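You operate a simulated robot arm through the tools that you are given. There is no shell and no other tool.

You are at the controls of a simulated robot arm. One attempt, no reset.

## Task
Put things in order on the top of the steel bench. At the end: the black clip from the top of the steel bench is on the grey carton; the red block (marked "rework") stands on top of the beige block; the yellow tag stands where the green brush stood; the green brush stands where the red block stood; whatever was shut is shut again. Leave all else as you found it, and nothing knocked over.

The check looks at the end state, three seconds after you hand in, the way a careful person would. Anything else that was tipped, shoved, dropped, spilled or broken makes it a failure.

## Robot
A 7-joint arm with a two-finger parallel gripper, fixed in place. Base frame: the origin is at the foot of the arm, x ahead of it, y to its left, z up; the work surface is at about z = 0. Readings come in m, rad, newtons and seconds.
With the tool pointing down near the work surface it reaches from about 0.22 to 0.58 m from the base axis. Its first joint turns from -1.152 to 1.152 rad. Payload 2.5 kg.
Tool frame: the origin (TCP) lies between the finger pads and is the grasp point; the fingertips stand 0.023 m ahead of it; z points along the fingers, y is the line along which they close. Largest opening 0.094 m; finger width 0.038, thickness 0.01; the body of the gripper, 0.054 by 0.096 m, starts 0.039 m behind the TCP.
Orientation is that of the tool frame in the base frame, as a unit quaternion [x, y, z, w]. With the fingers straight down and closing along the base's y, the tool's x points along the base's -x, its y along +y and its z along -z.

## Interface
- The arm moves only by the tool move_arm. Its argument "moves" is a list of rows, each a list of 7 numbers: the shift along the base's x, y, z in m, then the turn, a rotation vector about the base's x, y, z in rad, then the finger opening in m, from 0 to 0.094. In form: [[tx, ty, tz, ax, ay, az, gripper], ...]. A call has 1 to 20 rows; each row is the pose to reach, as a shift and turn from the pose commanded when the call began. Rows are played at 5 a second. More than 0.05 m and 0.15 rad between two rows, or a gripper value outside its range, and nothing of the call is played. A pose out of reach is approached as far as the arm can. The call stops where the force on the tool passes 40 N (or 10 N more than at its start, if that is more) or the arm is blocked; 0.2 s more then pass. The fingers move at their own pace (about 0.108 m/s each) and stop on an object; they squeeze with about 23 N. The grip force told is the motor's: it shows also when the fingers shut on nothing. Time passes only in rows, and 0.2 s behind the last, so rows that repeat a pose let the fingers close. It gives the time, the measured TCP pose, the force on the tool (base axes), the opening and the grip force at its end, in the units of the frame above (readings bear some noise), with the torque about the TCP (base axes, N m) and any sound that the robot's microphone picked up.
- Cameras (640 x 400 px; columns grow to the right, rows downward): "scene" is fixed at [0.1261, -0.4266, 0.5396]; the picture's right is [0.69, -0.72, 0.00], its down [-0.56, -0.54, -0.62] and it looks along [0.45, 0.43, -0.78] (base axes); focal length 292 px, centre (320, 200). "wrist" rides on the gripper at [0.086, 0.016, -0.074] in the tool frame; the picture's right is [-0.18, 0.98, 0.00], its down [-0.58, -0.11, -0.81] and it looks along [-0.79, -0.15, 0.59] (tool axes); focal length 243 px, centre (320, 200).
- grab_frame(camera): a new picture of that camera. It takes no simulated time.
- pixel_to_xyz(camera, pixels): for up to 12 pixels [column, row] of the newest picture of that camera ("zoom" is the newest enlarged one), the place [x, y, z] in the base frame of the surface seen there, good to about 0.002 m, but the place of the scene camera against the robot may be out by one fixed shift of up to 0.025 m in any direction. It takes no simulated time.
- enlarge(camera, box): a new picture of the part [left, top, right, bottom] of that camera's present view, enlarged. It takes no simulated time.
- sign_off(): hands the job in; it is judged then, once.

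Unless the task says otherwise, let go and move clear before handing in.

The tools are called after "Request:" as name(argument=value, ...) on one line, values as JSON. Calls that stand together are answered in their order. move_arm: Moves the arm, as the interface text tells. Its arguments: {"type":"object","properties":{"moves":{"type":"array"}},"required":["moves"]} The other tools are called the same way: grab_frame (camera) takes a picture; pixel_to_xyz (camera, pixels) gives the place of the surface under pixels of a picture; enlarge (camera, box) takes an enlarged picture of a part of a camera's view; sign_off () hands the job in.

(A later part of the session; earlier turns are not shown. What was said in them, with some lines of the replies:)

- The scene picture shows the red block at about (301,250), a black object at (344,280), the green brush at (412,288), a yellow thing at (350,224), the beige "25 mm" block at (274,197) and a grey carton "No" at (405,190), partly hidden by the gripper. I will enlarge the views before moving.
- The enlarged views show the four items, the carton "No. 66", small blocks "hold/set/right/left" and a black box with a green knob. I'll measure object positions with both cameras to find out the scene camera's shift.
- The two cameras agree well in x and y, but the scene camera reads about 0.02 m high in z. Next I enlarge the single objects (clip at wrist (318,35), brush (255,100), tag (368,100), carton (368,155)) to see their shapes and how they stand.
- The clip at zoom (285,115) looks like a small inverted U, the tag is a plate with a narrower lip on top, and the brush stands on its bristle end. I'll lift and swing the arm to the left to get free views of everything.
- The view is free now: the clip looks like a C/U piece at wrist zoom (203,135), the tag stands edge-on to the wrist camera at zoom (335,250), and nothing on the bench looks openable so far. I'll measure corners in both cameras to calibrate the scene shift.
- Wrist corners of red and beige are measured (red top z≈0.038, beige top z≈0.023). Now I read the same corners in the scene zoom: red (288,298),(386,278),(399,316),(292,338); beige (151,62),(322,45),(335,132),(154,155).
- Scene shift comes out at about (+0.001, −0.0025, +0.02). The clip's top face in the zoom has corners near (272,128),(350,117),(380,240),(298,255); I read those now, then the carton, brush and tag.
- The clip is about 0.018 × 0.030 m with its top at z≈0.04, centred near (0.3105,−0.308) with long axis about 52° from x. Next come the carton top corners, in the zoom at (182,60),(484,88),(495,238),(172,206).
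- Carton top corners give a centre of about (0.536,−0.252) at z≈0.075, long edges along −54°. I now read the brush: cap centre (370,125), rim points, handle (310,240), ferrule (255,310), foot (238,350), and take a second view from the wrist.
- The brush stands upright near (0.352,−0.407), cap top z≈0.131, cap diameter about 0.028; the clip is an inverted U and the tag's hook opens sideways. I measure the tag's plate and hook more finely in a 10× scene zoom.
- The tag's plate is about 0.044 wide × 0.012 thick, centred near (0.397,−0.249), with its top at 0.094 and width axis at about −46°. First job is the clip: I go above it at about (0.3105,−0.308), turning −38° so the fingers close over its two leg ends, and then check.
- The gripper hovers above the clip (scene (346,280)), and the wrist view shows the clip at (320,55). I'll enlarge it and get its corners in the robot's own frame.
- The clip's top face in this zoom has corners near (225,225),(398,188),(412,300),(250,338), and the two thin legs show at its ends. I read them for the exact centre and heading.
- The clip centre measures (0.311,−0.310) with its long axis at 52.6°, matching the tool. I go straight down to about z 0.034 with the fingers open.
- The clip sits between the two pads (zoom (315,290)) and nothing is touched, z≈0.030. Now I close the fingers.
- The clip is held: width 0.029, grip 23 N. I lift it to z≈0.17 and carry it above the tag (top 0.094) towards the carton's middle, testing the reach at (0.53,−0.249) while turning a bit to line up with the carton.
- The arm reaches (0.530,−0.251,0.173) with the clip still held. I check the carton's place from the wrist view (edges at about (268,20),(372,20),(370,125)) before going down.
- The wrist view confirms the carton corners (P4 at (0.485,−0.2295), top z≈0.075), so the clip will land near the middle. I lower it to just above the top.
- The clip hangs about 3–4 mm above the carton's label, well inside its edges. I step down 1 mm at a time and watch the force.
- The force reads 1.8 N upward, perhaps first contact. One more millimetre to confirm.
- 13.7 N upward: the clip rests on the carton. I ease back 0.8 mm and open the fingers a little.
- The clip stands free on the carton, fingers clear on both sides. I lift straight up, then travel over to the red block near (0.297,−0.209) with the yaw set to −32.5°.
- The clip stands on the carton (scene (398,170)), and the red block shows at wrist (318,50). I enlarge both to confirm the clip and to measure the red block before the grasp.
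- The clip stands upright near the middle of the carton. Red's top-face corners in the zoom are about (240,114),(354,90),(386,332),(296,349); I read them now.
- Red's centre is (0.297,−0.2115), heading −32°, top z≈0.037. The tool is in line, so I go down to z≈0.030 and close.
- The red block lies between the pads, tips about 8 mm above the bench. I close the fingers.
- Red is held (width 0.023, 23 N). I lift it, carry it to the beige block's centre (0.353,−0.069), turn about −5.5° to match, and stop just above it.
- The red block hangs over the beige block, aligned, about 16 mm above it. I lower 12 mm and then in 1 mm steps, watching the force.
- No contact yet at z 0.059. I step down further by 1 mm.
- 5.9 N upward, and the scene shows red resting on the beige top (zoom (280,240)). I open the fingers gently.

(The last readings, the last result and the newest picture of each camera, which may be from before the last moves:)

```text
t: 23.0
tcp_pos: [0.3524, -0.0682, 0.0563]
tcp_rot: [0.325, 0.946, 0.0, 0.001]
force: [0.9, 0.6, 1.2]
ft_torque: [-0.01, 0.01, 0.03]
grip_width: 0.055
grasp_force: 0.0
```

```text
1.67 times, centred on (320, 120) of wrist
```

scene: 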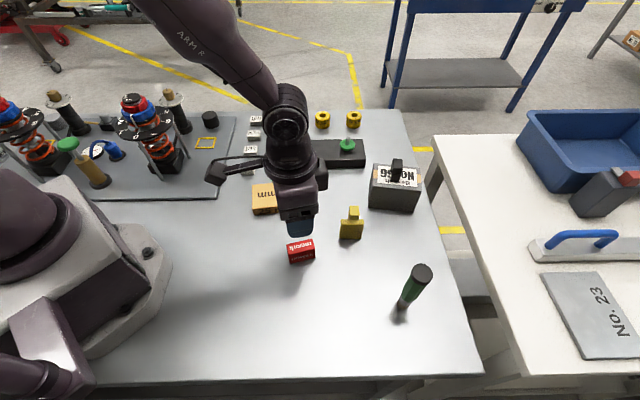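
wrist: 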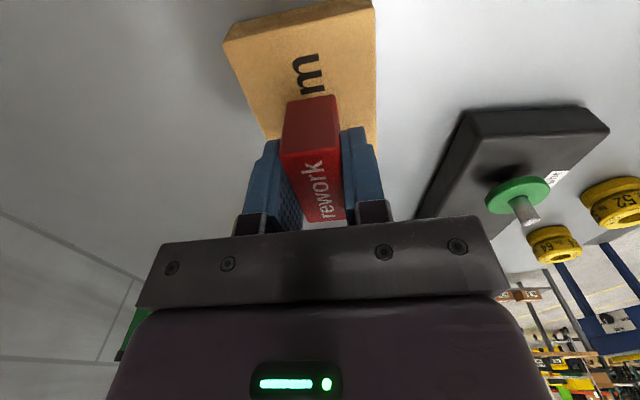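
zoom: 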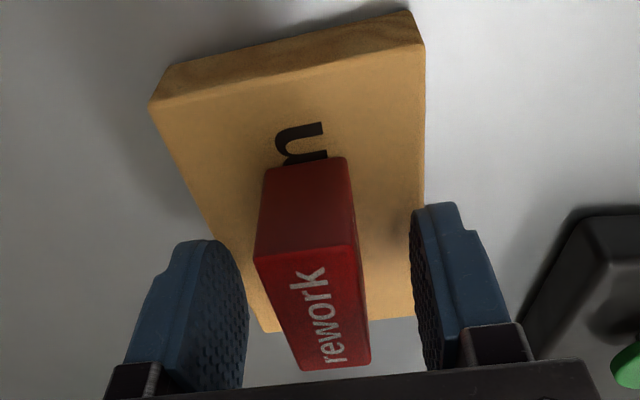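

Red stands free on the beige block. I lift straight up to z≈0.206 and swing over to the brush at about (0.352,−0.4065), keeping the yaw.

Request:
move_arm(moves=[[0, 0, 0.02, 0, 0, 0, 0.055], [0, 0, 0.06, 0, 0, 0, 0.06], [0, 0, 0.105, 0, 0, 0, 0.06], [0, 0, 0.15, 0, 0, 0, 0.06], [0, -0.042, 0.15, 0, 0, 0, 0.06], [0, -0.084, 0.15, 0, 0, 0, 0.06], [0, -0.126, 0.15, 0, 0, 0, 0.06], [0, -0.168, 0.15, 0, 0, 0, 0.06], [0, -0.21, 0.15, 0, 0, 0, 0.06], [0, -0.252, 0.15, 0, 0, 0, 0.06], [0, -0.294, 0.15, 0, 0, 0, 0.06], [0, -0.338, 0.15, 0, 0, 0, 0.06], [0, -0.338, 0.15, 0, 0, 0, 0.06]])

Request:
grab_frame(camera="wrist")

Request:
grab_frame(camera="scene")

```text
t: 25.8
tcp_pos: [0.3566, -0.4071, 0.2063]
tcp_rot: [0.325, 0.946, 0.0, -0.001]
force: [-0.3, 0.0, -0.1]
ft_torque: [0.01, 0.03, -0.02]
grip_width: 0.06
grasp_force: 0.0
```

```text
taken
```

wrist: 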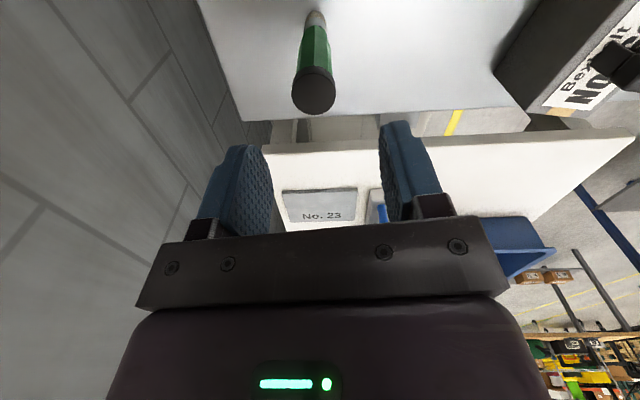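

```text
taken
```

scene: 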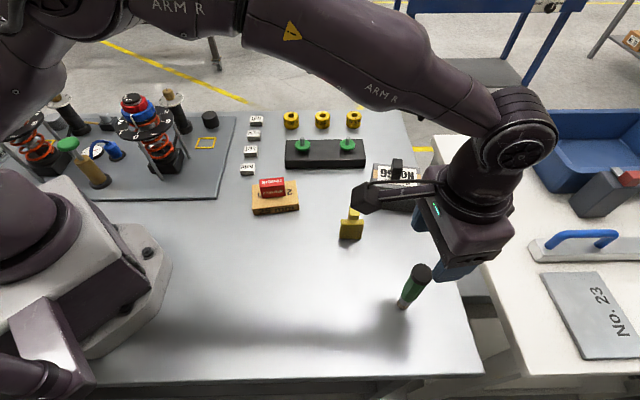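

The brush cap is at wrist (314,90), and red stands on beige at scene (272,187). I enlarge the brush and the red stack to check them.

Request:
enlarge(camera="wrist", box=[260, 0, 370, 120])

Request:
enlarge(camera="scene", box=[240, 160, 320, 220])

```text
3.33 times, centred on (315, 60) of wrist
```

zoom: 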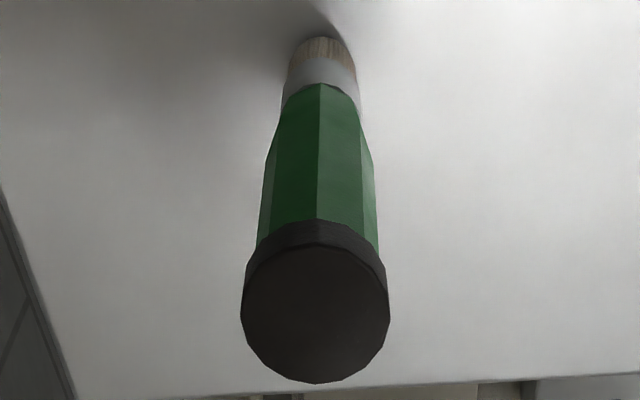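

```text
6.67 times, centred on (280, 190) of scene
```

zoom: 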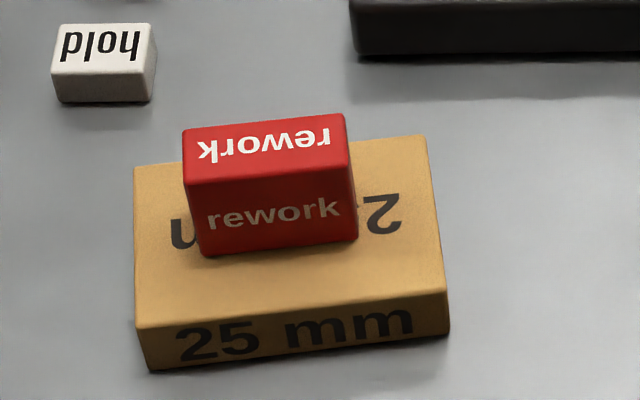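

Red is standing squarely on beige. For the brush I read cap rim points (243,312),(388,312),(316,250),(316,380) and the foot around (322,50).

Request:
pixel_to_xyz(camera="zoom", pixels=[[246, 312], [385, 312], [316, 255], [316, 377], [316, 315], [320, 225], [320, 190], [322, 110], [322, 70], [322, 48], [293, 55], [352, 55]])

```text
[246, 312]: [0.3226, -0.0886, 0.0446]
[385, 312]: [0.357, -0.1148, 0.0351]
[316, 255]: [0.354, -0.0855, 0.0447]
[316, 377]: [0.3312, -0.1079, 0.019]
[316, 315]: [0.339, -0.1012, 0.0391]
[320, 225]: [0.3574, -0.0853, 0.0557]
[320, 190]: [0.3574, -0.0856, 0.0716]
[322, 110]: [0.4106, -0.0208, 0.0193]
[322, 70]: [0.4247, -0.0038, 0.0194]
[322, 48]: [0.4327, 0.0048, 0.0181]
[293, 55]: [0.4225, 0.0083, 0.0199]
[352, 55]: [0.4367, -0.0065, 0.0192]
```

Those pixels were read on the scene zoom since it was the newest one. I enlarge the brush again in the wrist view and repeat.

Request:
enlarge(camera="wrist", box=[260, 0, 370, 120])

Request:
pixel_to_xyz(camera="zoom", pixels=[[246, 312], [385, 312], [316, 255], [316, 377], [316, 315], [320, 225], [320, 190], [322, 110], [322, 70], [322, 48], [293, 55], [352, 55]])

```text
3.33 times, centred on (315, 60) of wrist
```

zoom: 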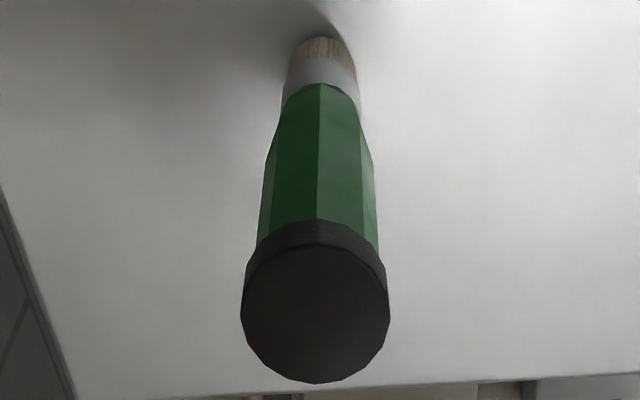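

```text
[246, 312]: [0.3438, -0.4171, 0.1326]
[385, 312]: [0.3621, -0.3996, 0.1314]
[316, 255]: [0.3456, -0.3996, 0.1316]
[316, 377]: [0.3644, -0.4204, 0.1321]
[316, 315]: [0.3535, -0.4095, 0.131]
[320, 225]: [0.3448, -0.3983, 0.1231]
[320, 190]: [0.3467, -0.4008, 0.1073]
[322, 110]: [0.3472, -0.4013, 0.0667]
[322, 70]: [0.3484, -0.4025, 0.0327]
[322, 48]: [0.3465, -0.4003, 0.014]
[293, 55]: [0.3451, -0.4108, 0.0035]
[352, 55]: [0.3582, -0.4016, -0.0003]
```

The brush axis measures (0.3535,−0.409), upright, cap top z≈0.1315. I centre on it and lower to z≈0.098, so the palm stays about 5 mm over the cap, then look.

Request:
move_arm(moves=[[-0.002, -0.002, -0.02, 0, 0, 0, 0.07], [-0.002, -0.002, -0.05, 0, 0, 0, 0.07], [-0.002, -0.002, -0.08, 0, 0, 0, 0.07], [-0.002, -0.002, -0.1, 0, 0, 0, 0.07], [-0.002, -0.002, -0.107, 0, 0, 0, 0.07], [-0.002, -0.002, -0.107, 0, 0, 0, 0.07]])

Request:
enlarge(camera="wrist", box=[160, 40, 480, 240])

Request:
enlarge(camera="scene", box=[350, 200, 510, 320])

```text
t: 27.2
tcp_pos: [0.3513, -0.4064, 0.0999]
tcp_rot: [0.325, 0.946, 0.0, 0.0]
force: [0.0, -0.8, 0.8]
ft_torque: [0.01, 0.03, 0.01]
grip_width: 0.07
grasp_force: 0.0
```

```text
2.00 times, centred on (320, 140) of wrist
```

zoom: 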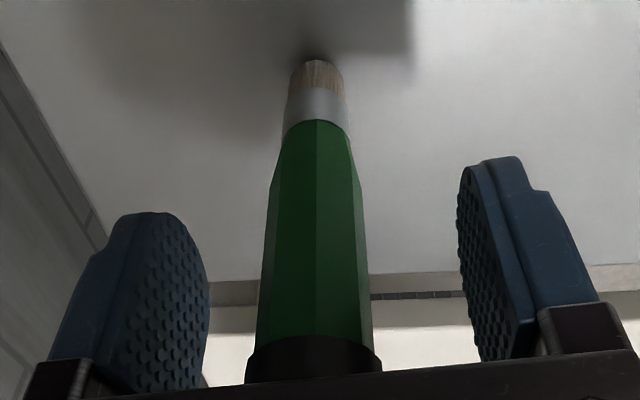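

```text
3.33 times, centred on (430, 260) of scene
```

zoom: 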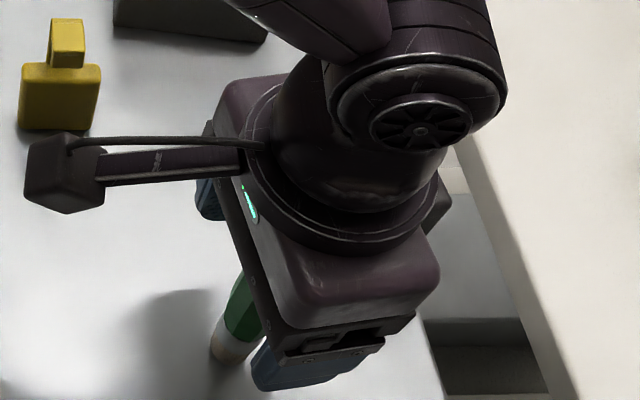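

The brush handle stands centred between the pads (zoom (317,284)). I close on it.

Request:
move_arm(moves=[[0, 0, 0, 0, 0, 0, 0.04], [0, 0, 0, 0, 0, 0, 0.015], [0, 0, 0, 0, 0, 0, 0.015], [0, 0, 0, 0, 0, 0, 0.015]])

Request:
enlarge(camera="wrist", box=[160, 40, 480, 240])

```text
t: 28.2
tcp_pos: [0.3523, -0.4061, 0.0988]
tcp_rot: [0.325, 0.946, 0.0, 0.0]
force: [-0.4, 0.4, -0.1]
ft_torque: [0.03, 0.01, 0.01]
grip_width: 0.0285
grasp_force: 22.9
```

```text
2.00 times, centred on (320, 140) of wrist
```

zoom: 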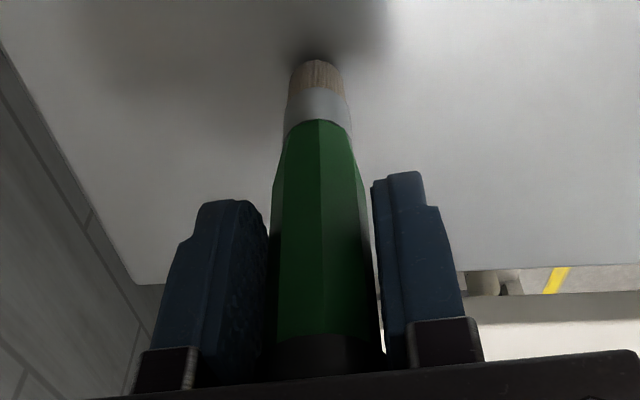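

The brush is held at its cap (0.0285 wide, 23 N). I lift it gently and check that it hangs straight.

Request:
move_arm(moves=[[0, 0, 0.005, 0, 0, 0, 0.015], [0, 0, 0.02, 0, 0, 0, 0.015], [0, 0, 0.04, 0, 0, 0, 0.015], [0, 0, 0.06, 0, 0, 0, 0.015], [0, 0, 0.07, 0, 0, 0, 0.015], [0, 0, 0.07, 0, 0, 0, 0.015]])

Request:
enlarge(camera="wrist", box=[160, 40, 480, 240])

Request:
enlarge(camera="scene", box=[340, 180, 520, 320])

```text
t: 29.6
tcp_pos: [0.3517, -0.4086, 0.1691]
tcp_rot: [0.326, 0.945, 0.0, 0.0]
force: [0.4, 0.0, 0.1]
ft_torque: [0.0, 0.02, 0.02]
grip_width: 0.0286
grasp_force: 22.9
```

```text
2.00 times, centred on (320, 140) of wrist
```

zoom: 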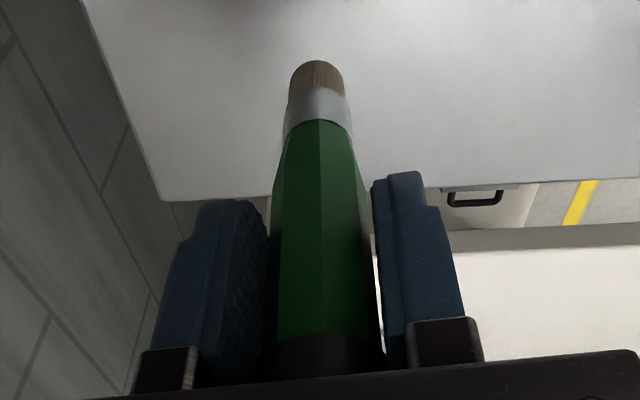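

```text
2.86 times, centred on (430, 250) of scene
```

zoom: 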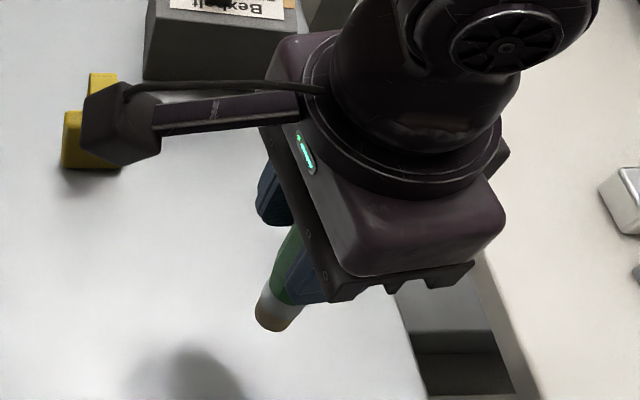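

The brush hangs exactly as it stood in the gripper (bristles still at zoom (317,75)). I carry it to red's old place at about (0.297,−0.2115) at this height.

Request:
move_arm(moves=[[-0.004, 0.014, 0, 0, 0, 0, 0.015], [-0.011, 0.04, 0, 0, 0, 0, 0.015], [-0.019, 0.067, 0, 0, 0, 0, 0.015], [-0.027, 0.094, 0, 0, 0, 0, 0.015], [-0.035, 0.121, 0, 0, 0, 0, 0.015], [-0.043, 0.148, 0, 0, 0, 0, 0.015], [-0.051, 0.175, 0, 0, 0, 0, 0.015], [-0.055, 0.19, 0, 0, 0, 0, 0.015], [-0.0565, 0.1975, 0, 0, 0, 0, 0.015], [-0.0565, 0.1975, 0, 0, 0, 0, 0.015], [-0.0565, 0.1975, -0.03, 0, 0, 0, 0.015], [-0.0565, 0.1975, -0.055, 0, 0, 0, 0.015], [-0.0565, 0.1975, -0.064, 0, 0, 0, 0.015], [-0.0565, 0.1975, -0.064, 0, 0, 0, 0.015]])

Request:
grab_frame(camera="wrist")

Request:
grab_frame(camera="scene")

```text
t: 32.6
tcp_pos: [0.293, -0.2097, 0.1048]
tcp_rot: [0.325, 0.946, 0.0, 0.0]
force: [0.9, -1.1, -0.4]
ft_torque: [0.03, 0.02, 0.01]
grip_width: 0.0283
grasp_force: 22.8
```

```text
taken
```

wrist: 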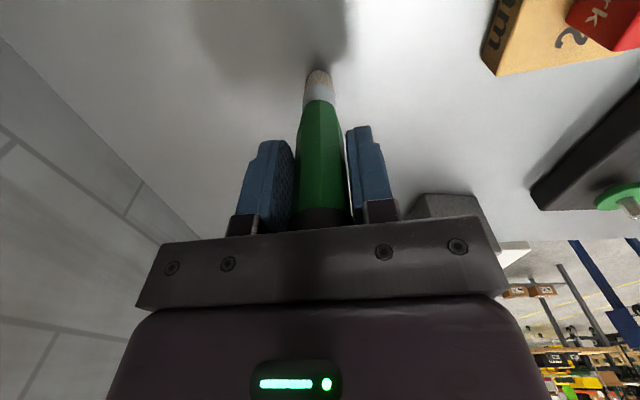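

```text
taken
```

scene: 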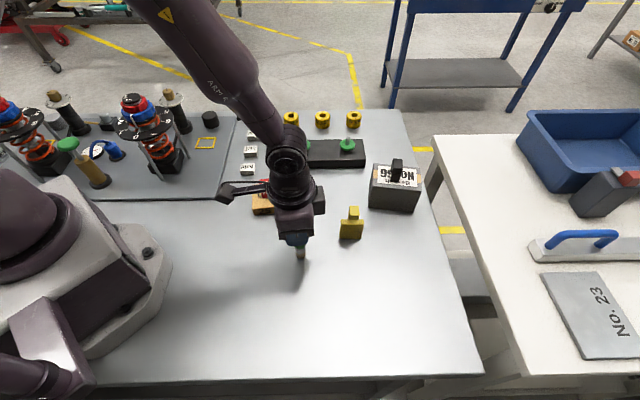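

The brush hovers a few millimetres over red's old spot. I measure its foot at wrist (318,78) and in the scene to check where it would land.

Request:
enlarge(camera="wrist", box=[280, 50, 360, 110])

Request:
pixel_to_xyz(camera="wrist", pixels=[[318, 74], [318, 82], [318, 92], [319, 130], [309, 80], [330, 80]])

Request:
enlarge(camera="scene", box=[260, 210, 340, 270])

```text
6.67 times, centred on (320, 80) of wrist
```

zoom: 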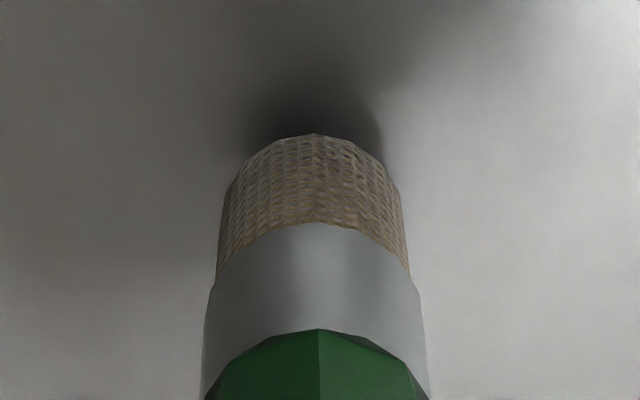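

```text
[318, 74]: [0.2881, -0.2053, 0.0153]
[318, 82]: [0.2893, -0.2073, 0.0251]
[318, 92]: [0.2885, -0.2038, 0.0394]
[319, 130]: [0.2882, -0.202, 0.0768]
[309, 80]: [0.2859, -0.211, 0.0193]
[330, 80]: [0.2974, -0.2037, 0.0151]
```

```text
6.67 times, centred on (300, 240) of scene
```

zoom: 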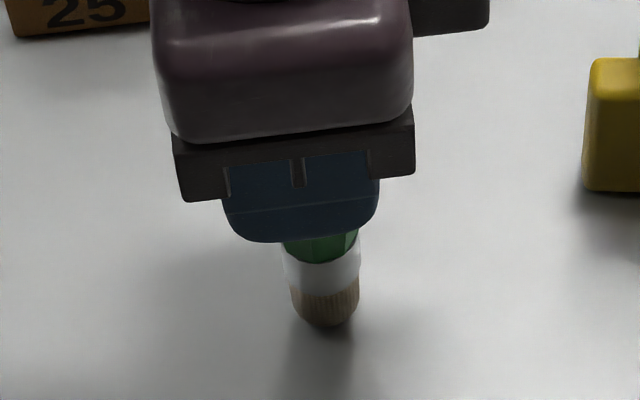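

The foot centre works out at about (0.2945,−0.2115), so I shift +2.5 mm in x and go down 4 mm, then step by 1 mm.

Request:
move_arm(moves=[[0.0025, 0, 0, 0, 0, 0, 0.015], [0.0025, 0, -0.002, 0, 0, 0, 0.015], [0.0025, 0, -0.004, 0, 0, 0, 0.015], [0.0025, 0, -0.0045, 0, 0, 0, 0.015], [0.0025, 0, -0.0045, 0, 0, 0, 0.015]])

```text
t: 33.8
tcp_pos: [0.2961, -0.2096, 0.1005]
tcp_rot: [0.325, 0.946, 0.0, 0.0]
force: [-0.3, -0.3, -1.1]
ft_torque: [0.01, 0.02, -0.03]
grip_width: 0.0285
grasp_force: 22.5
```

Still free, at z 0.1005. I step down in half-millimetre rows.

Request:
move_arm(moves=[[0, 0, -0.0005, 0, 0, 0, 0.015], [0, 0, -0.001, 0, 0, 0, 0.015], [0, 0, -0.001, 0, 0, 0, 0.015]])

```text
t: 34.6
tcp_pos: [0.296, -0.2107, 0.1015]
tcp_rot: [0.325, 0.946, 0.001, 0.0]
force: [0.0, -0.2, -0.3]
ft_torque: [-0.03, 0.01, 0.0]
grip_width: 0.0285
grasp_force: 22.8
```

Request:
move_arm(moves=[[0, 0, -0.0005, 0, 0, 0, 0.015], [0, 0, -0.001, 0, 0, 0, 0.015], [0, 0, -0.001, 0, 0, 0, 0.015]])

Request:
enlarge(camera="scene", box=[280, 230, 320, 260])

```text
t: 35.4
tcp_pos: [0.2965, -0.2103, 0.1012]
tcp_rot: [0.324, 0.946, 0.001, 0.0]
force: [-1.3, 2.0, 6.8]
ft_torque: [0.2, 0.09, 0.02]
grip_width: 0.0287
grasp_force: 22.5
```

```text
13.33 times, centred on (300, 245) of scene
```

zoom: 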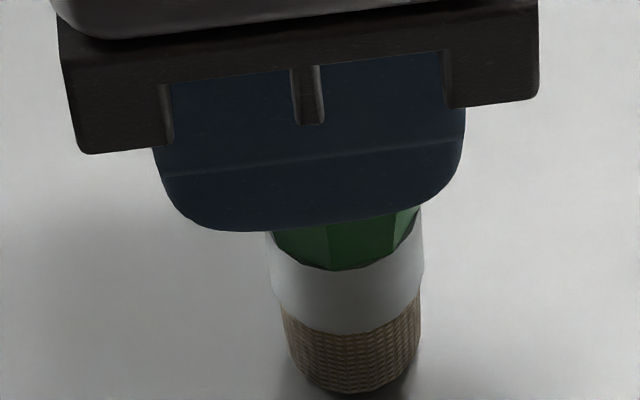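

6.8 N upward: the brush's foot is on the bench. I ease up slightly and open in small steps so it stays upright.

Request:
move_arm(moves=[[0, 0, 0.0004, 0, 0, 0, 0.015], [0, 0, 0.0004, 0, 0, 0, 0.027], [0, 0, 0.0004, 0, 0, 0, 0.03], [0, 0, 0.0004, 0, 0, 0, 0.034], [0, 0, 0.0004, 0, 0, 0, 0.04], [0, 0, 0.0004, 0, 0, 0, 0.05], [0, 0, 0.0004, 0, 0, 0, 0.065], [0, 0, 0.0004, 0, 0, 0, 0.065]])

Request:
enlarge(camera="wrist", box=[160, 40, 480, 240])

Request:
enlarge(camera="scene", box=[260, 200, 340, 270])

```text
t: 37.2
tcp_pos: [0.2966, -0.2111, 0.0997]
tcp_rot: [0.325, 0.946, 0.0, 0.0]
force: [0.4, 0.0, 0.5]
ft_torque: [0.01, -0.01, 0.0]
grip_width: 0.0648
grasp_force: 0.1
```

```text
2.00 times, centred on (320, 140) of wrist
```

zoom: 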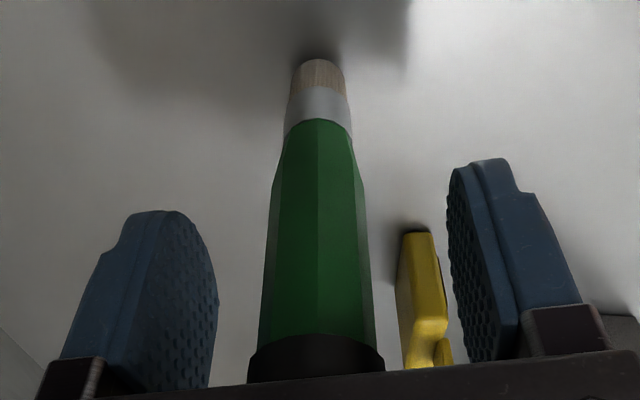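

```text
5.71 times, centred on (300, 235) of scene
```

zoom: 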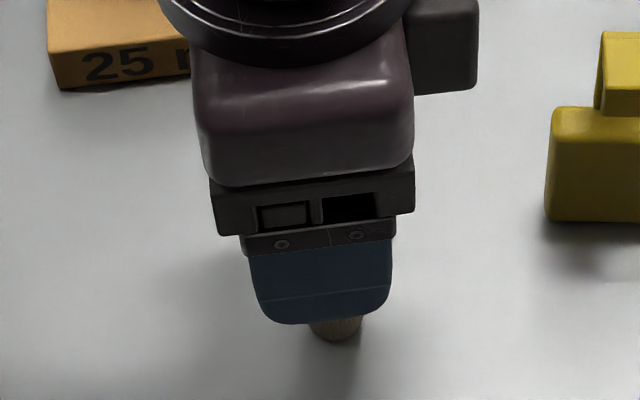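

The brush stands on its own, upright. I lift straight up clear of its cap, then move over to the tag while turning +82° so that the fingers close along the plate's width.

Request:
move_arm(moves=[[0, 0, 0.03, 0, 0, 0, 0.065], [0, 0, 0.07, 0, 0, 0, 0.065], [0, 0, 0.11, 0, 0, 0, 0.065], [0.01, -0.004, 0.11, 0, 0, 0.143, 0.075], [0.02, -0.008, 0.11, 0, 0, 0.286, 0.075], [0.03, -0.012, 0.11, 0, 0, 0.429, 0.075], [0.04, -0.016, 0.11, 0, 0, 0.572, 0.075], [0.05, -0.02, 0.11, 0, 0, 0.715, 0.075], [0.06, -0.024, 0.11, 0, 0, 0.858, 0.075], [0.07, -0.028, 0.11, 0, 0, 1.001, 0.075], [0.08, -0.032, 0.11, 0, 0, 1.144, 0.075], [0.09, -0.035, 0.11, 0, 0, 1.287, 0.075], [0.1, -0.038, 0.1, 0, 0, 1.431, 0.075], [0.1, -0.038, 0.09, 0, 0, 1.431, 0.075], [0.1, -0.038, 0.09, 0, 0, 1.431, 0.075]])

Request:
grab_frame(camera="wrist")

Request:
grab_frame(camera="scene")

```text
t: 40.4
tcp_pos: [0.3964, -0.2482, 0.1892]
tcp_rot: [-0.376, 0.927, 0.001, 0.0]
force: [0.3, -0.8, -1.1]
ft_torque: [0.01, -0.02, 0.01]
grip_width: 0.0751
grasp_force: 0.0
```

```text
taken
```

wrist: 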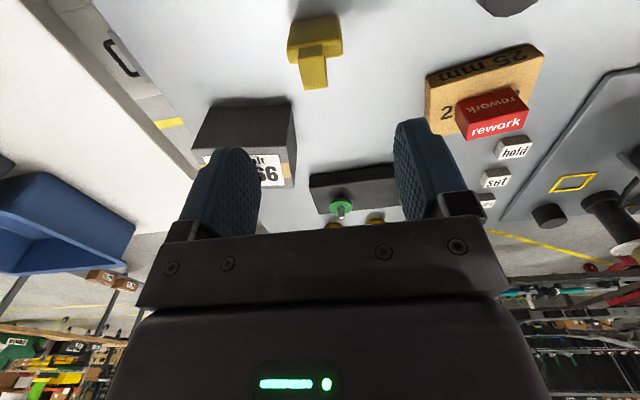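

```text
taken
```

scene: 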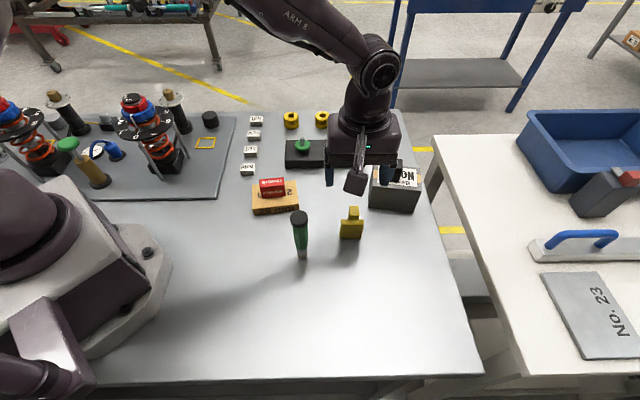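

The brush stands upright at scene (301,235), and the tag is at wrist (315,50). I enlarge the tag for its exact place and heading.

Request:
enlarge(camera="wrist", box=[270, 0, 360, 100])

```text
4.00 times, centred on (315, 50) of wrist
```

zoom: 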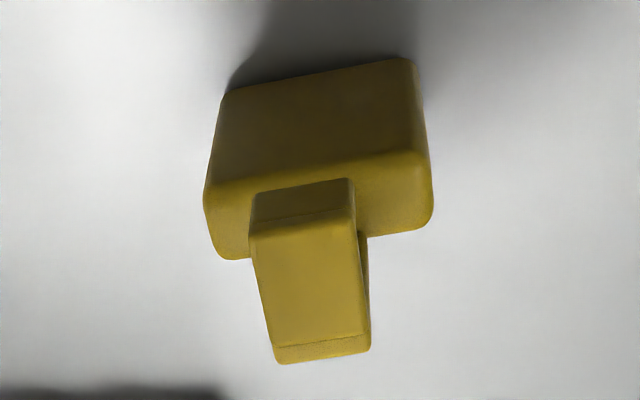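

The plate's top face and the hook show clearly: plate front edge (212,185)–(422,157), back edge (225,255)–(428,225), hook top (255,235),(352,228),(367,340),(280,352). I read these.

Request:
pixel_to_xyz(camera="zoom", pixels=[[213, 190], [420, 160], [426, 222], [228, 253], [235, 95], [405, 68], [256, 238], [352, 232], [366, 338], [280, 350], [300, 190], [340, 130]])

```text
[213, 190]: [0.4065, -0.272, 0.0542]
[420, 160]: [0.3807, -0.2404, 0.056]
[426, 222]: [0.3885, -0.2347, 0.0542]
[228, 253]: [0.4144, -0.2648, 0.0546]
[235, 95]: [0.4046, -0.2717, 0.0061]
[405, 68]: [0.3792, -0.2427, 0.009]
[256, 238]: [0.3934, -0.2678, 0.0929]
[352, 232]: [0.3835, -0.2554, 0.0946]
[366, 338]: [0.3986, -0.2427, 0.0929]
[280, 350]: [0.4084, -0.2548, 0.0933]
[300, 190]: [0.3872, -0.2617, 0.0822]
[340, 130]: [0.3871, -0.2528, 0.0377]
```

The plate centre is (0.397,−0.253) and its width axis lies at about −50.3°, so I turn −0.08 rad, shift −4.5 mm in y and lower to z≈0.059; the palm stays about 5 mm over the hook.

Request:
move_arm(moves=[[0.0005, -0.0045, -0.02, 0, 0, -0.04, 0.075], [0.0005, -0.0045, -0.05, 0, 0, -0.08, 0.075], [0.0005, -0.0045, -0.085, 0, 0, -0.08, 0.075], [0.0005, -0.0045, -0.11, 0, 0, -0.08, 0.075], [0.0005, -0.0045, -0.12, 0, 0, -0.08, 0.075], [0.0005, -0.0045, -0.12, 0, 0, -0.08, 0.075]])

Request:
enlarge(camera="wrist", box=[160, 40, 480, 240])

Request:
enlarge(camera="scene", box=[270, 150, 430, 270])

```text
t: 41.8
tcp_pos: [0.3941, -0.2544, 0.07]
tcp_rot: [-0.338, 0.941, 0.0, 0.0]
force: [-0.7, -0.2, 0.2]
ft_torque: [-0.02, 0.04, -0.01]
grip_width: 0.0747
grasp_force: 0.1
```

```text
2.00 times, centred on (320, 140) of wrist
```

zoom: 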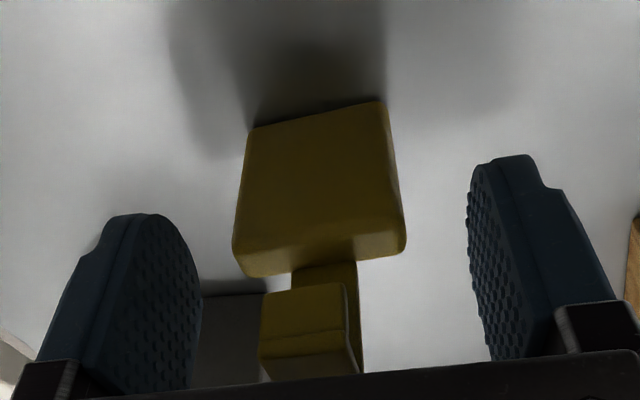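

```text
3.33 times, centred on (350, 210) of scene
```

zoom: 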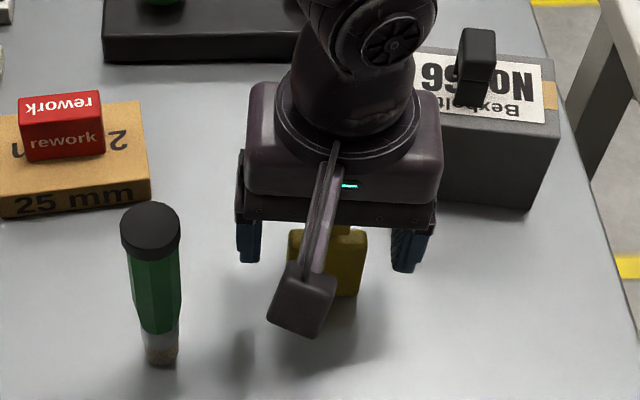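

The tag is between the fingers with good alignment, clip and brush are clear of the gripper. I go down the last 11 mm and close slowly.

Request:
move_arm(moves=[[0, 0, -0.006, 0, 0, 0, 0.075], [0, 0, -0.011, 0, 0, 0, 0.075], [0, 0, -0.011, 0, 0, 0, 0.06], [0, 0, -0.011, 0, 0, 0, 0.05], [0, 0, -0.011, 0, 0, 0, 0.03], [0, 0, -0.011, 0, 0, 0, 0.03], [0, 0, -0.011, 0, 0, 0, 0.03]])

Request:
enlarge(camera="wrist", box=[160, 40, 480, 240])

```text
t: 43.4
tcp_pos: [0.3953, -0.2532, 0.0587]
tcp_rot: [-0.337, 0.941, 0.0, 0.0]
force: [0.1, 0.7, 0.2]
ft_torque: [0.02, -0.01, 0.0]
grip_width: 0.0455
grasp_force: 22.7
```

```text
2.00 times, centred on (320, 140) of wrist
```

zoom: 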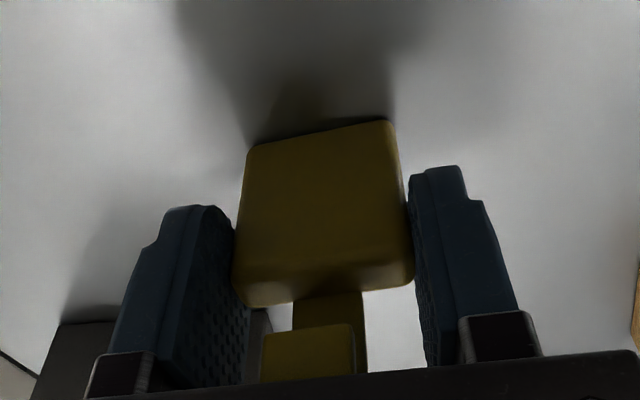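

The tag is held by its plate edges (0.0455 m, 23 N). I lift it gently by 7 cm and check it.

Request:
move_arm(moves=[[0, 0, 0.005, 0, 0, 0, 0.03], [0, 0, 0.02, 0, 0, 0, 0.03], [0, 0, 0.045, 0, 0, 0, 0.03], [0, 0, 0.07, 0, 0, 0, 0.03], [0, 0, 0.07, 0, 0, 0, 0.03]])

Request:
enlarge(camera="wrist", box=[160, 40, 480, 240])

```text
t: 44.6
tcp_pos: [0.3951, -0.2534, 0.1314]
tcp_rot: [-0.338, 0.941, -0.001, -0.001]
force: [0.0, -0.5, 0.1]
ft_torque: [0.0, -0.02, -0.01]
grip_width: 0.0452
grasp_force: 23.0
```

```text
2.00 times, centred on (320, 140) of wrist
```

zoom: 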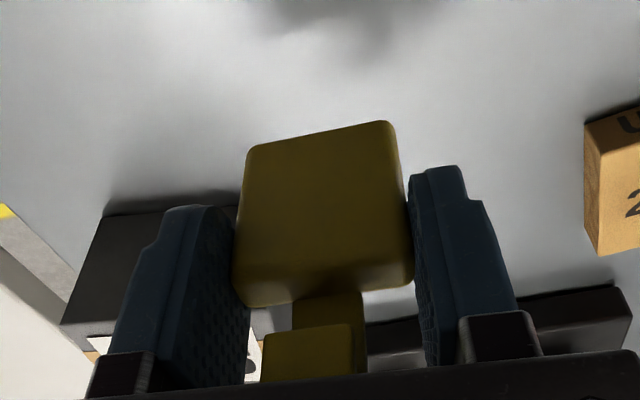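

The tag hangs unchanged in the grip. I carry it to the brush's old place (0.353,−0.409) and lower to about 6 mm above the bench.

Request:
move_arm(moves=[[-0.004, -0.014, 0, 0, 0, 0, 0.03], [-0.011, -0.04, 0, 0, 0, 0, 0.03], [-0.019, -0.068, 0, 0, 0, 0, 0.03], [-0.027, -0.096, 0, 0, 0, 0, 0.03], [-0.035, -0.124, 0, 0, 0, 0, 0.03], [-0.041, -0.146, 0, 0, 0, 0, 0.03], [-0.0437, -0.156, 0, 0, 0, 0, 0.03], [-0.0437, -0.156, 0, 0, 0, 0, 0.03], [-0.0437, -0.156, -0.03, 0, 0, 0, 0.03], [-0.0437, -0.156, -0.055, 0, 0, 0, 0.03], [-0.0437, -0.156, -0.064, 0, 0, 0, 0.03], [-0.0437, -0.156, -0.064, 0, 0, 0, 0.03]])

Request:
grab_frame(camera="wrist")

Request:
grab_frame(camera="scene")

```text
t: 47.2
tcp_pos: [0.3525, -0.4094, 0.0649]
tcp_rot: [-0.338, 0.941, 0.0, 0.0]
force: [-0.2, 0.7, 0.5]
ft_torque: [0.02, 0.01, -0.02]
grip_width: 0.0452
grasp_force: 23.1
```

```text
taken
```

wrist: 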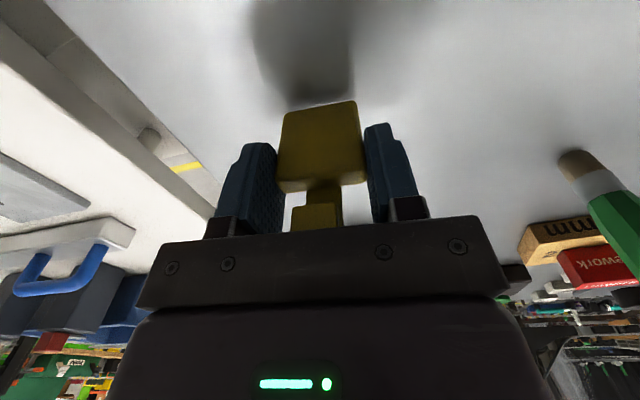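

```text
taken
```

scene: 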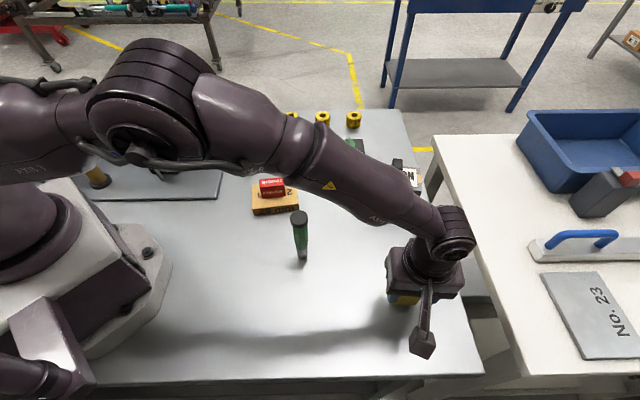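

The arm reached (0.3525,−0.409,0.065). I check the plate's lower front corners (wrist (290,113),(354,104)) and top edge before setting down.

Request:
pixel_to_xyz(camera="wrist", pixels=[[290, 116], [353, 107], [321, 112], [285, 178], [360, 168], [322, 150]])

```text
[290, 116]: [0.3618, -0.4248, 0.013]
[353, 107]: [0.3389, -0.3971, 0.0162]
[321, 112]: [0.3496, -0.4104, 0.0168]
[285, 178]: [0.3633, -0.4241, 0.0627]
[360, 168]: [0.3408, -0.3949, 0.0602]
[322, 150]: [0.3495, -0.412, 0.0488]
```

The plate centre works out at about (0.354,−0.408), within 2 mm of the brush's old place. I lower in small steps.

Request:
move_arm(moves=[[0, 0, -0.002, 0, 0, 0, 0.03], [0, 0, -0.004, 0, 0, 0, 0.03], [0, 0, -0.005, 0, 0, 0, 0.03], [0, 0, -0.005, 0, 0, 0, 0.03]])

```text
t: 48.2
tcp_pos: [0.3545, -0.4088, 0.0594]
tcp_rot: [-0.338, 0.941, 0.0, 0.0]
force: [-0.7, 0.8, -1.3]
ft_torque: [0.0, -0.02, 0.0]
grip_width: 0.0454
grasp_force: 23.3
```

Not touching yet. I step down another millimetre in half-millimetre rows.

Request:
move_arm(moves=[[0, 0, -0.0005, 0, 0, 0, 0.03], [0, 0, -0.001, 0, 0, 0, 0.03], [0, 0, -0.001, 0, 0, 0, 0.03]])

```text
t: 49.0
tcp_pos: [0.3533, -0.4102, 0.0599]
tcp_rot: [-0.338, 0.941, 0.0, 0.0]
force: [-0.1, -0.1, 0.0]
ft_torque: [0.0, 0.0, -0.03]
grip_width: 0.0452
grasp_force: 22.8
```

Request:
move_arm(moves=[[0, 0, -0.0005, 0, 0, 0, 0.03], [0, 0, -0.001, 0, 0, 0, 0.03], [0, 0, -0.001, 0, 0, 0, 0.03]])

```text
t: 49.8
tcp_pos: [0.3539, -0.4083, 0.0574]
tcp_rot: [-0.338, 0.941, -0.001, 0.0]
force: [-0.8, 1.1, 8.2]
ft_torque: [0.13, 0.04, 0.04]
grip_width: 0.0451
grasp_force: 23.4
```

8.2 N upward: the tag's foot is on the bench. I ease up a little and open in small steps.

Request:
move_arm(moves=[[0, 0, 0.0005, 0, 0, 0, 0.03], [0, 0, 0.0005, 0, 0, 0, 0.044], [0, 0, 0.0005, 0, 0, 0, 0.048], [0, 0, 0.0005, 0, 0, 0, 0.053], [0, 0, 0.0005, 0, 0, 0, 0.06], [0, 0, 0.0005, 0, 0, 0, 0.072], [0, 0, 0.0005, 0, 0, 0, 0.072]])

Request:
enlarge(camera="wrist", box=[160, 40, 480, 240])

```text
t: 51.4
tcp_pos: [0.3539, -0.4091, 0.0573]
tcp_rot: [-0.338, 0.941, 0.0, 0.0]
force: [0.1, -0.2, 0.1]
ft_torque: [0.0, 0.01, -0.02]
grip_width: 0.0722
grasp_force: 0.1
```

```text
2.00 times, centred on (320, 140) of wrist
```

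zoom: 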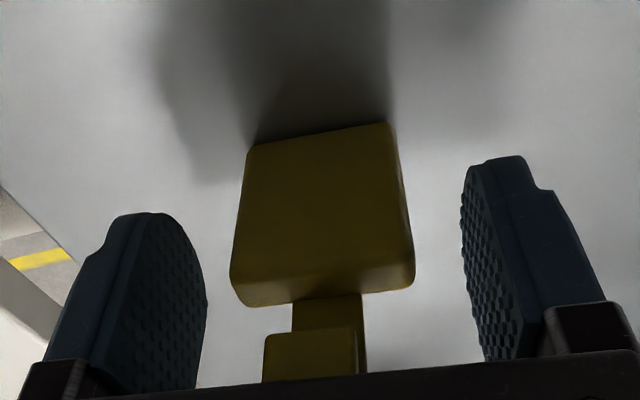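

The tag stands on its own, fingers clear of it on both sides. I lift straight up well clear and then swing away to check the whole bench.

Request:
move_arm(moves=[[0, 0, 0.02, 0, 0, 0, 0.072], [0, 0, 0.055, 0, 0, 0, 0.072], [0, 0, 0.1, 0, 0, 0, 0.08], [0, 0, 0.145, 0, 0, 0, 0.08], [0, 0, 0.19, 0, 0, 0, 0.08], [0, 0, 0.235, 0, 0, 0, 0.08], [-0.012, 0.045, 0.245, 0, 0, -0.07, 0.08], [-0.024, 0.09, 0.255, 0, 0, -0.14, 0.08], [-0.036, 0.135, 0.265, 0, 0, -0.21, 0.08], [-0.048, 0.18, 0.27, 0, 0, -0.28, 0.08], [-0.06, 0.225, 0.275, 0, 0, -0.35, 0.08], [-0.07, 0.27, 0.28, 0, 0, -0.42, 0.08], [-0.08, 0.315, 0.28, 0, 0, -0.49, 0.08], [-0.088, 0.36, 0.28, 0, 0, -0.56, 0.08], [-0.088, 0.39, 0.28, 0, 0, -0.63, 0.08], [-0.088, 0.39, 0.28, 0, 0, -0.69, 0.08]])

Request:
grab_frame(camera="scene")

Request:
grab_frame(camera="wrist")

```text
t: 54.8
tcp_pos: [0.2664, -0.0154, 0.3364]
tcp_rot: [0.001, 1.0, 0.001, 0.0]
force: [0.2, 0.9, 0.8]
ft_torque: [0.03, -0.01, 0.02]
grip_width: 0.08
grasp_force: 0.1
```

```text
taken
```

scene: 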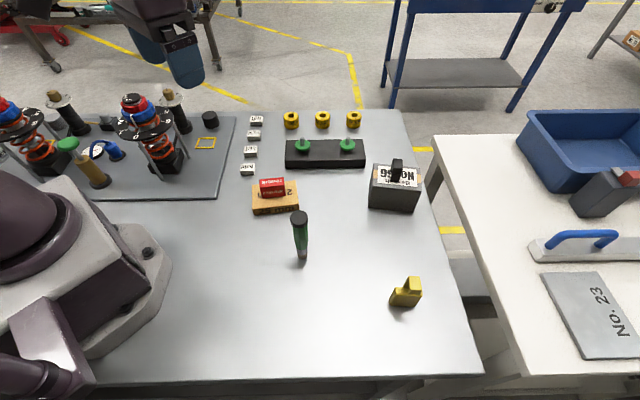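

```text
taken
```

wrist: 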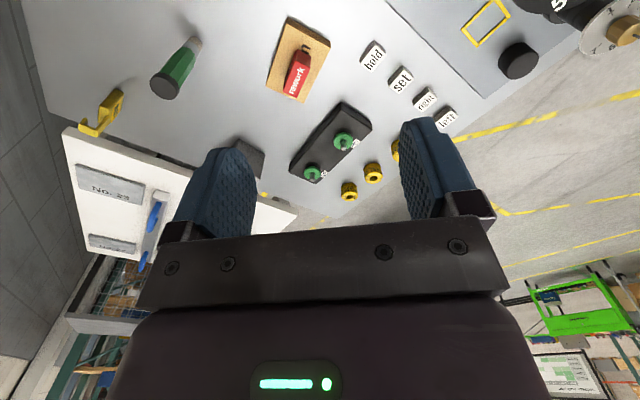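

All items appear in place: clip on carton (398,170), red on beige (272,190), brush at (301,235), tag at (406,292). I enlarge each to confirm they stand.

Request:
enlarge(camera="scene", box=[370, 265, 440, 315])

Request:
enlarge(camera="scene", box=[240, 150, 440, 270])

Request:
enlarge(camera="scene", box=[230, 100, 430, 225])

Request:
enlarge(camera="scene", box=[0, 70, 240, 220])

Request:
pixel_to_xyz(camera="scene", pixels=[[301, 218], [302, 254], [399, 300], [413, 281], [272, 183], [397, 163]])

```text
8.00 times, centred on (405, 290) of scene
```

zoom: 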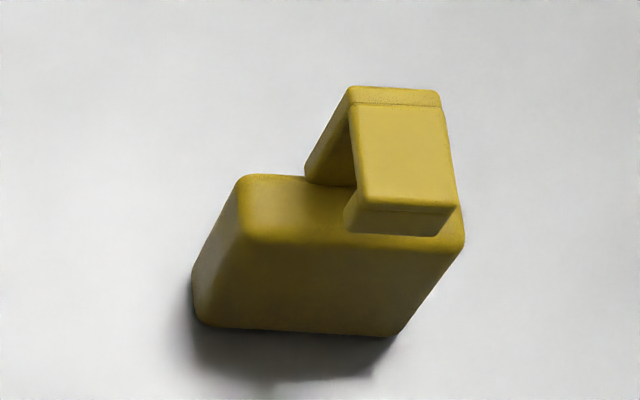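

```text
3.20 times, centred on (340, 210) of scene
```

zoom: 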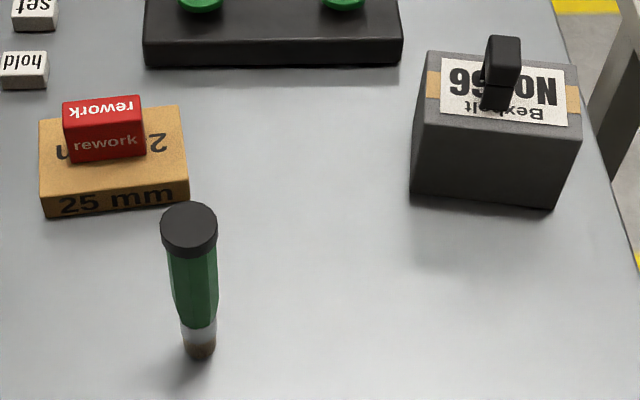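

```text
3.20 times, centred on (330, 162) of scene
```

zoom: 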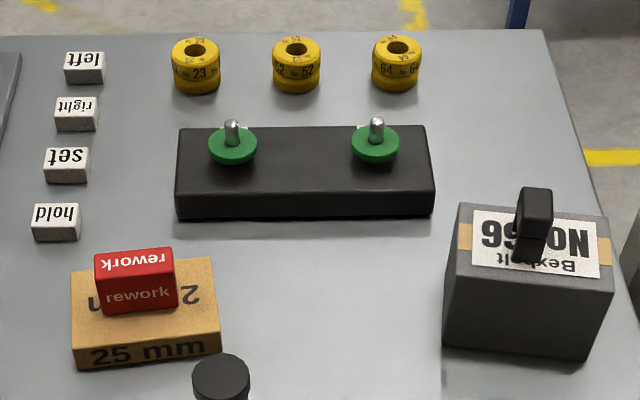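

```text
2.67 times, centred on (120, 145) of scene
```

zoom: 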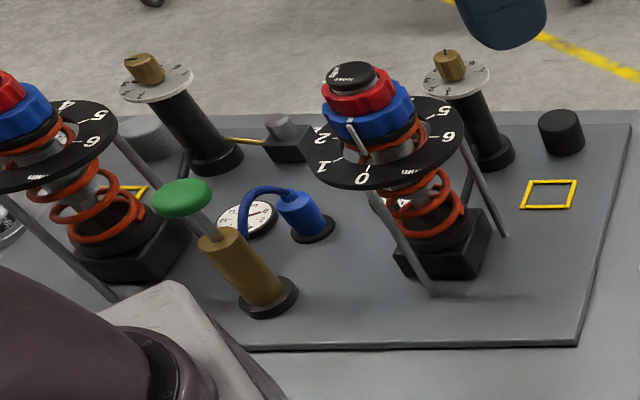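

```text
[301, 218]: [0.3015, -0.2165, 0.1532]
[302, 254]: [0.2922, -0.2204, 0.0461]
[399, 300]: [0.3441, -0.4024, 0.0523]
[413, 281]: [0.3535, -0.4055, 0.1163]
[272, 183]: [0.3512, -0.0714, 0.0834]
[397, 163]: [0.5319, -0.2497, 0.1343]
```

Every item stands where it should. The clip's top is 0.039 m above the carton top, red sits on beige (its top 0.063 corrected), brush and tag are upright at their new places, and the rest matches the first picture. Nothing was opened on the way and the arm is clear, so I hand in.

Request:
sign_off()

```text
The job is handed in.
```

The final pictures show all four items in place and standing, and I handed the job in. The result of the check has not come back.

- **Black clip:** stands upright near the middle of the grey carton's top.
- **Red block:** stands on top of the beige block, well inside its edges.
- **Green brush:** stands upright where the red block stood, within a few millimetres.
- **Yellow tag:** stands where the brush stood, within about 2 mm. I took this to be the yellow piece with the hook, not one of the three numbered yellow rings.
- **Anything shut:** I saw nothing on the bench that needed opening, and I opened nothing.

The rest of the bench looks the same as in the first pictures, and nothing was knocked over. The arm was raised clear of everything before I handed in.
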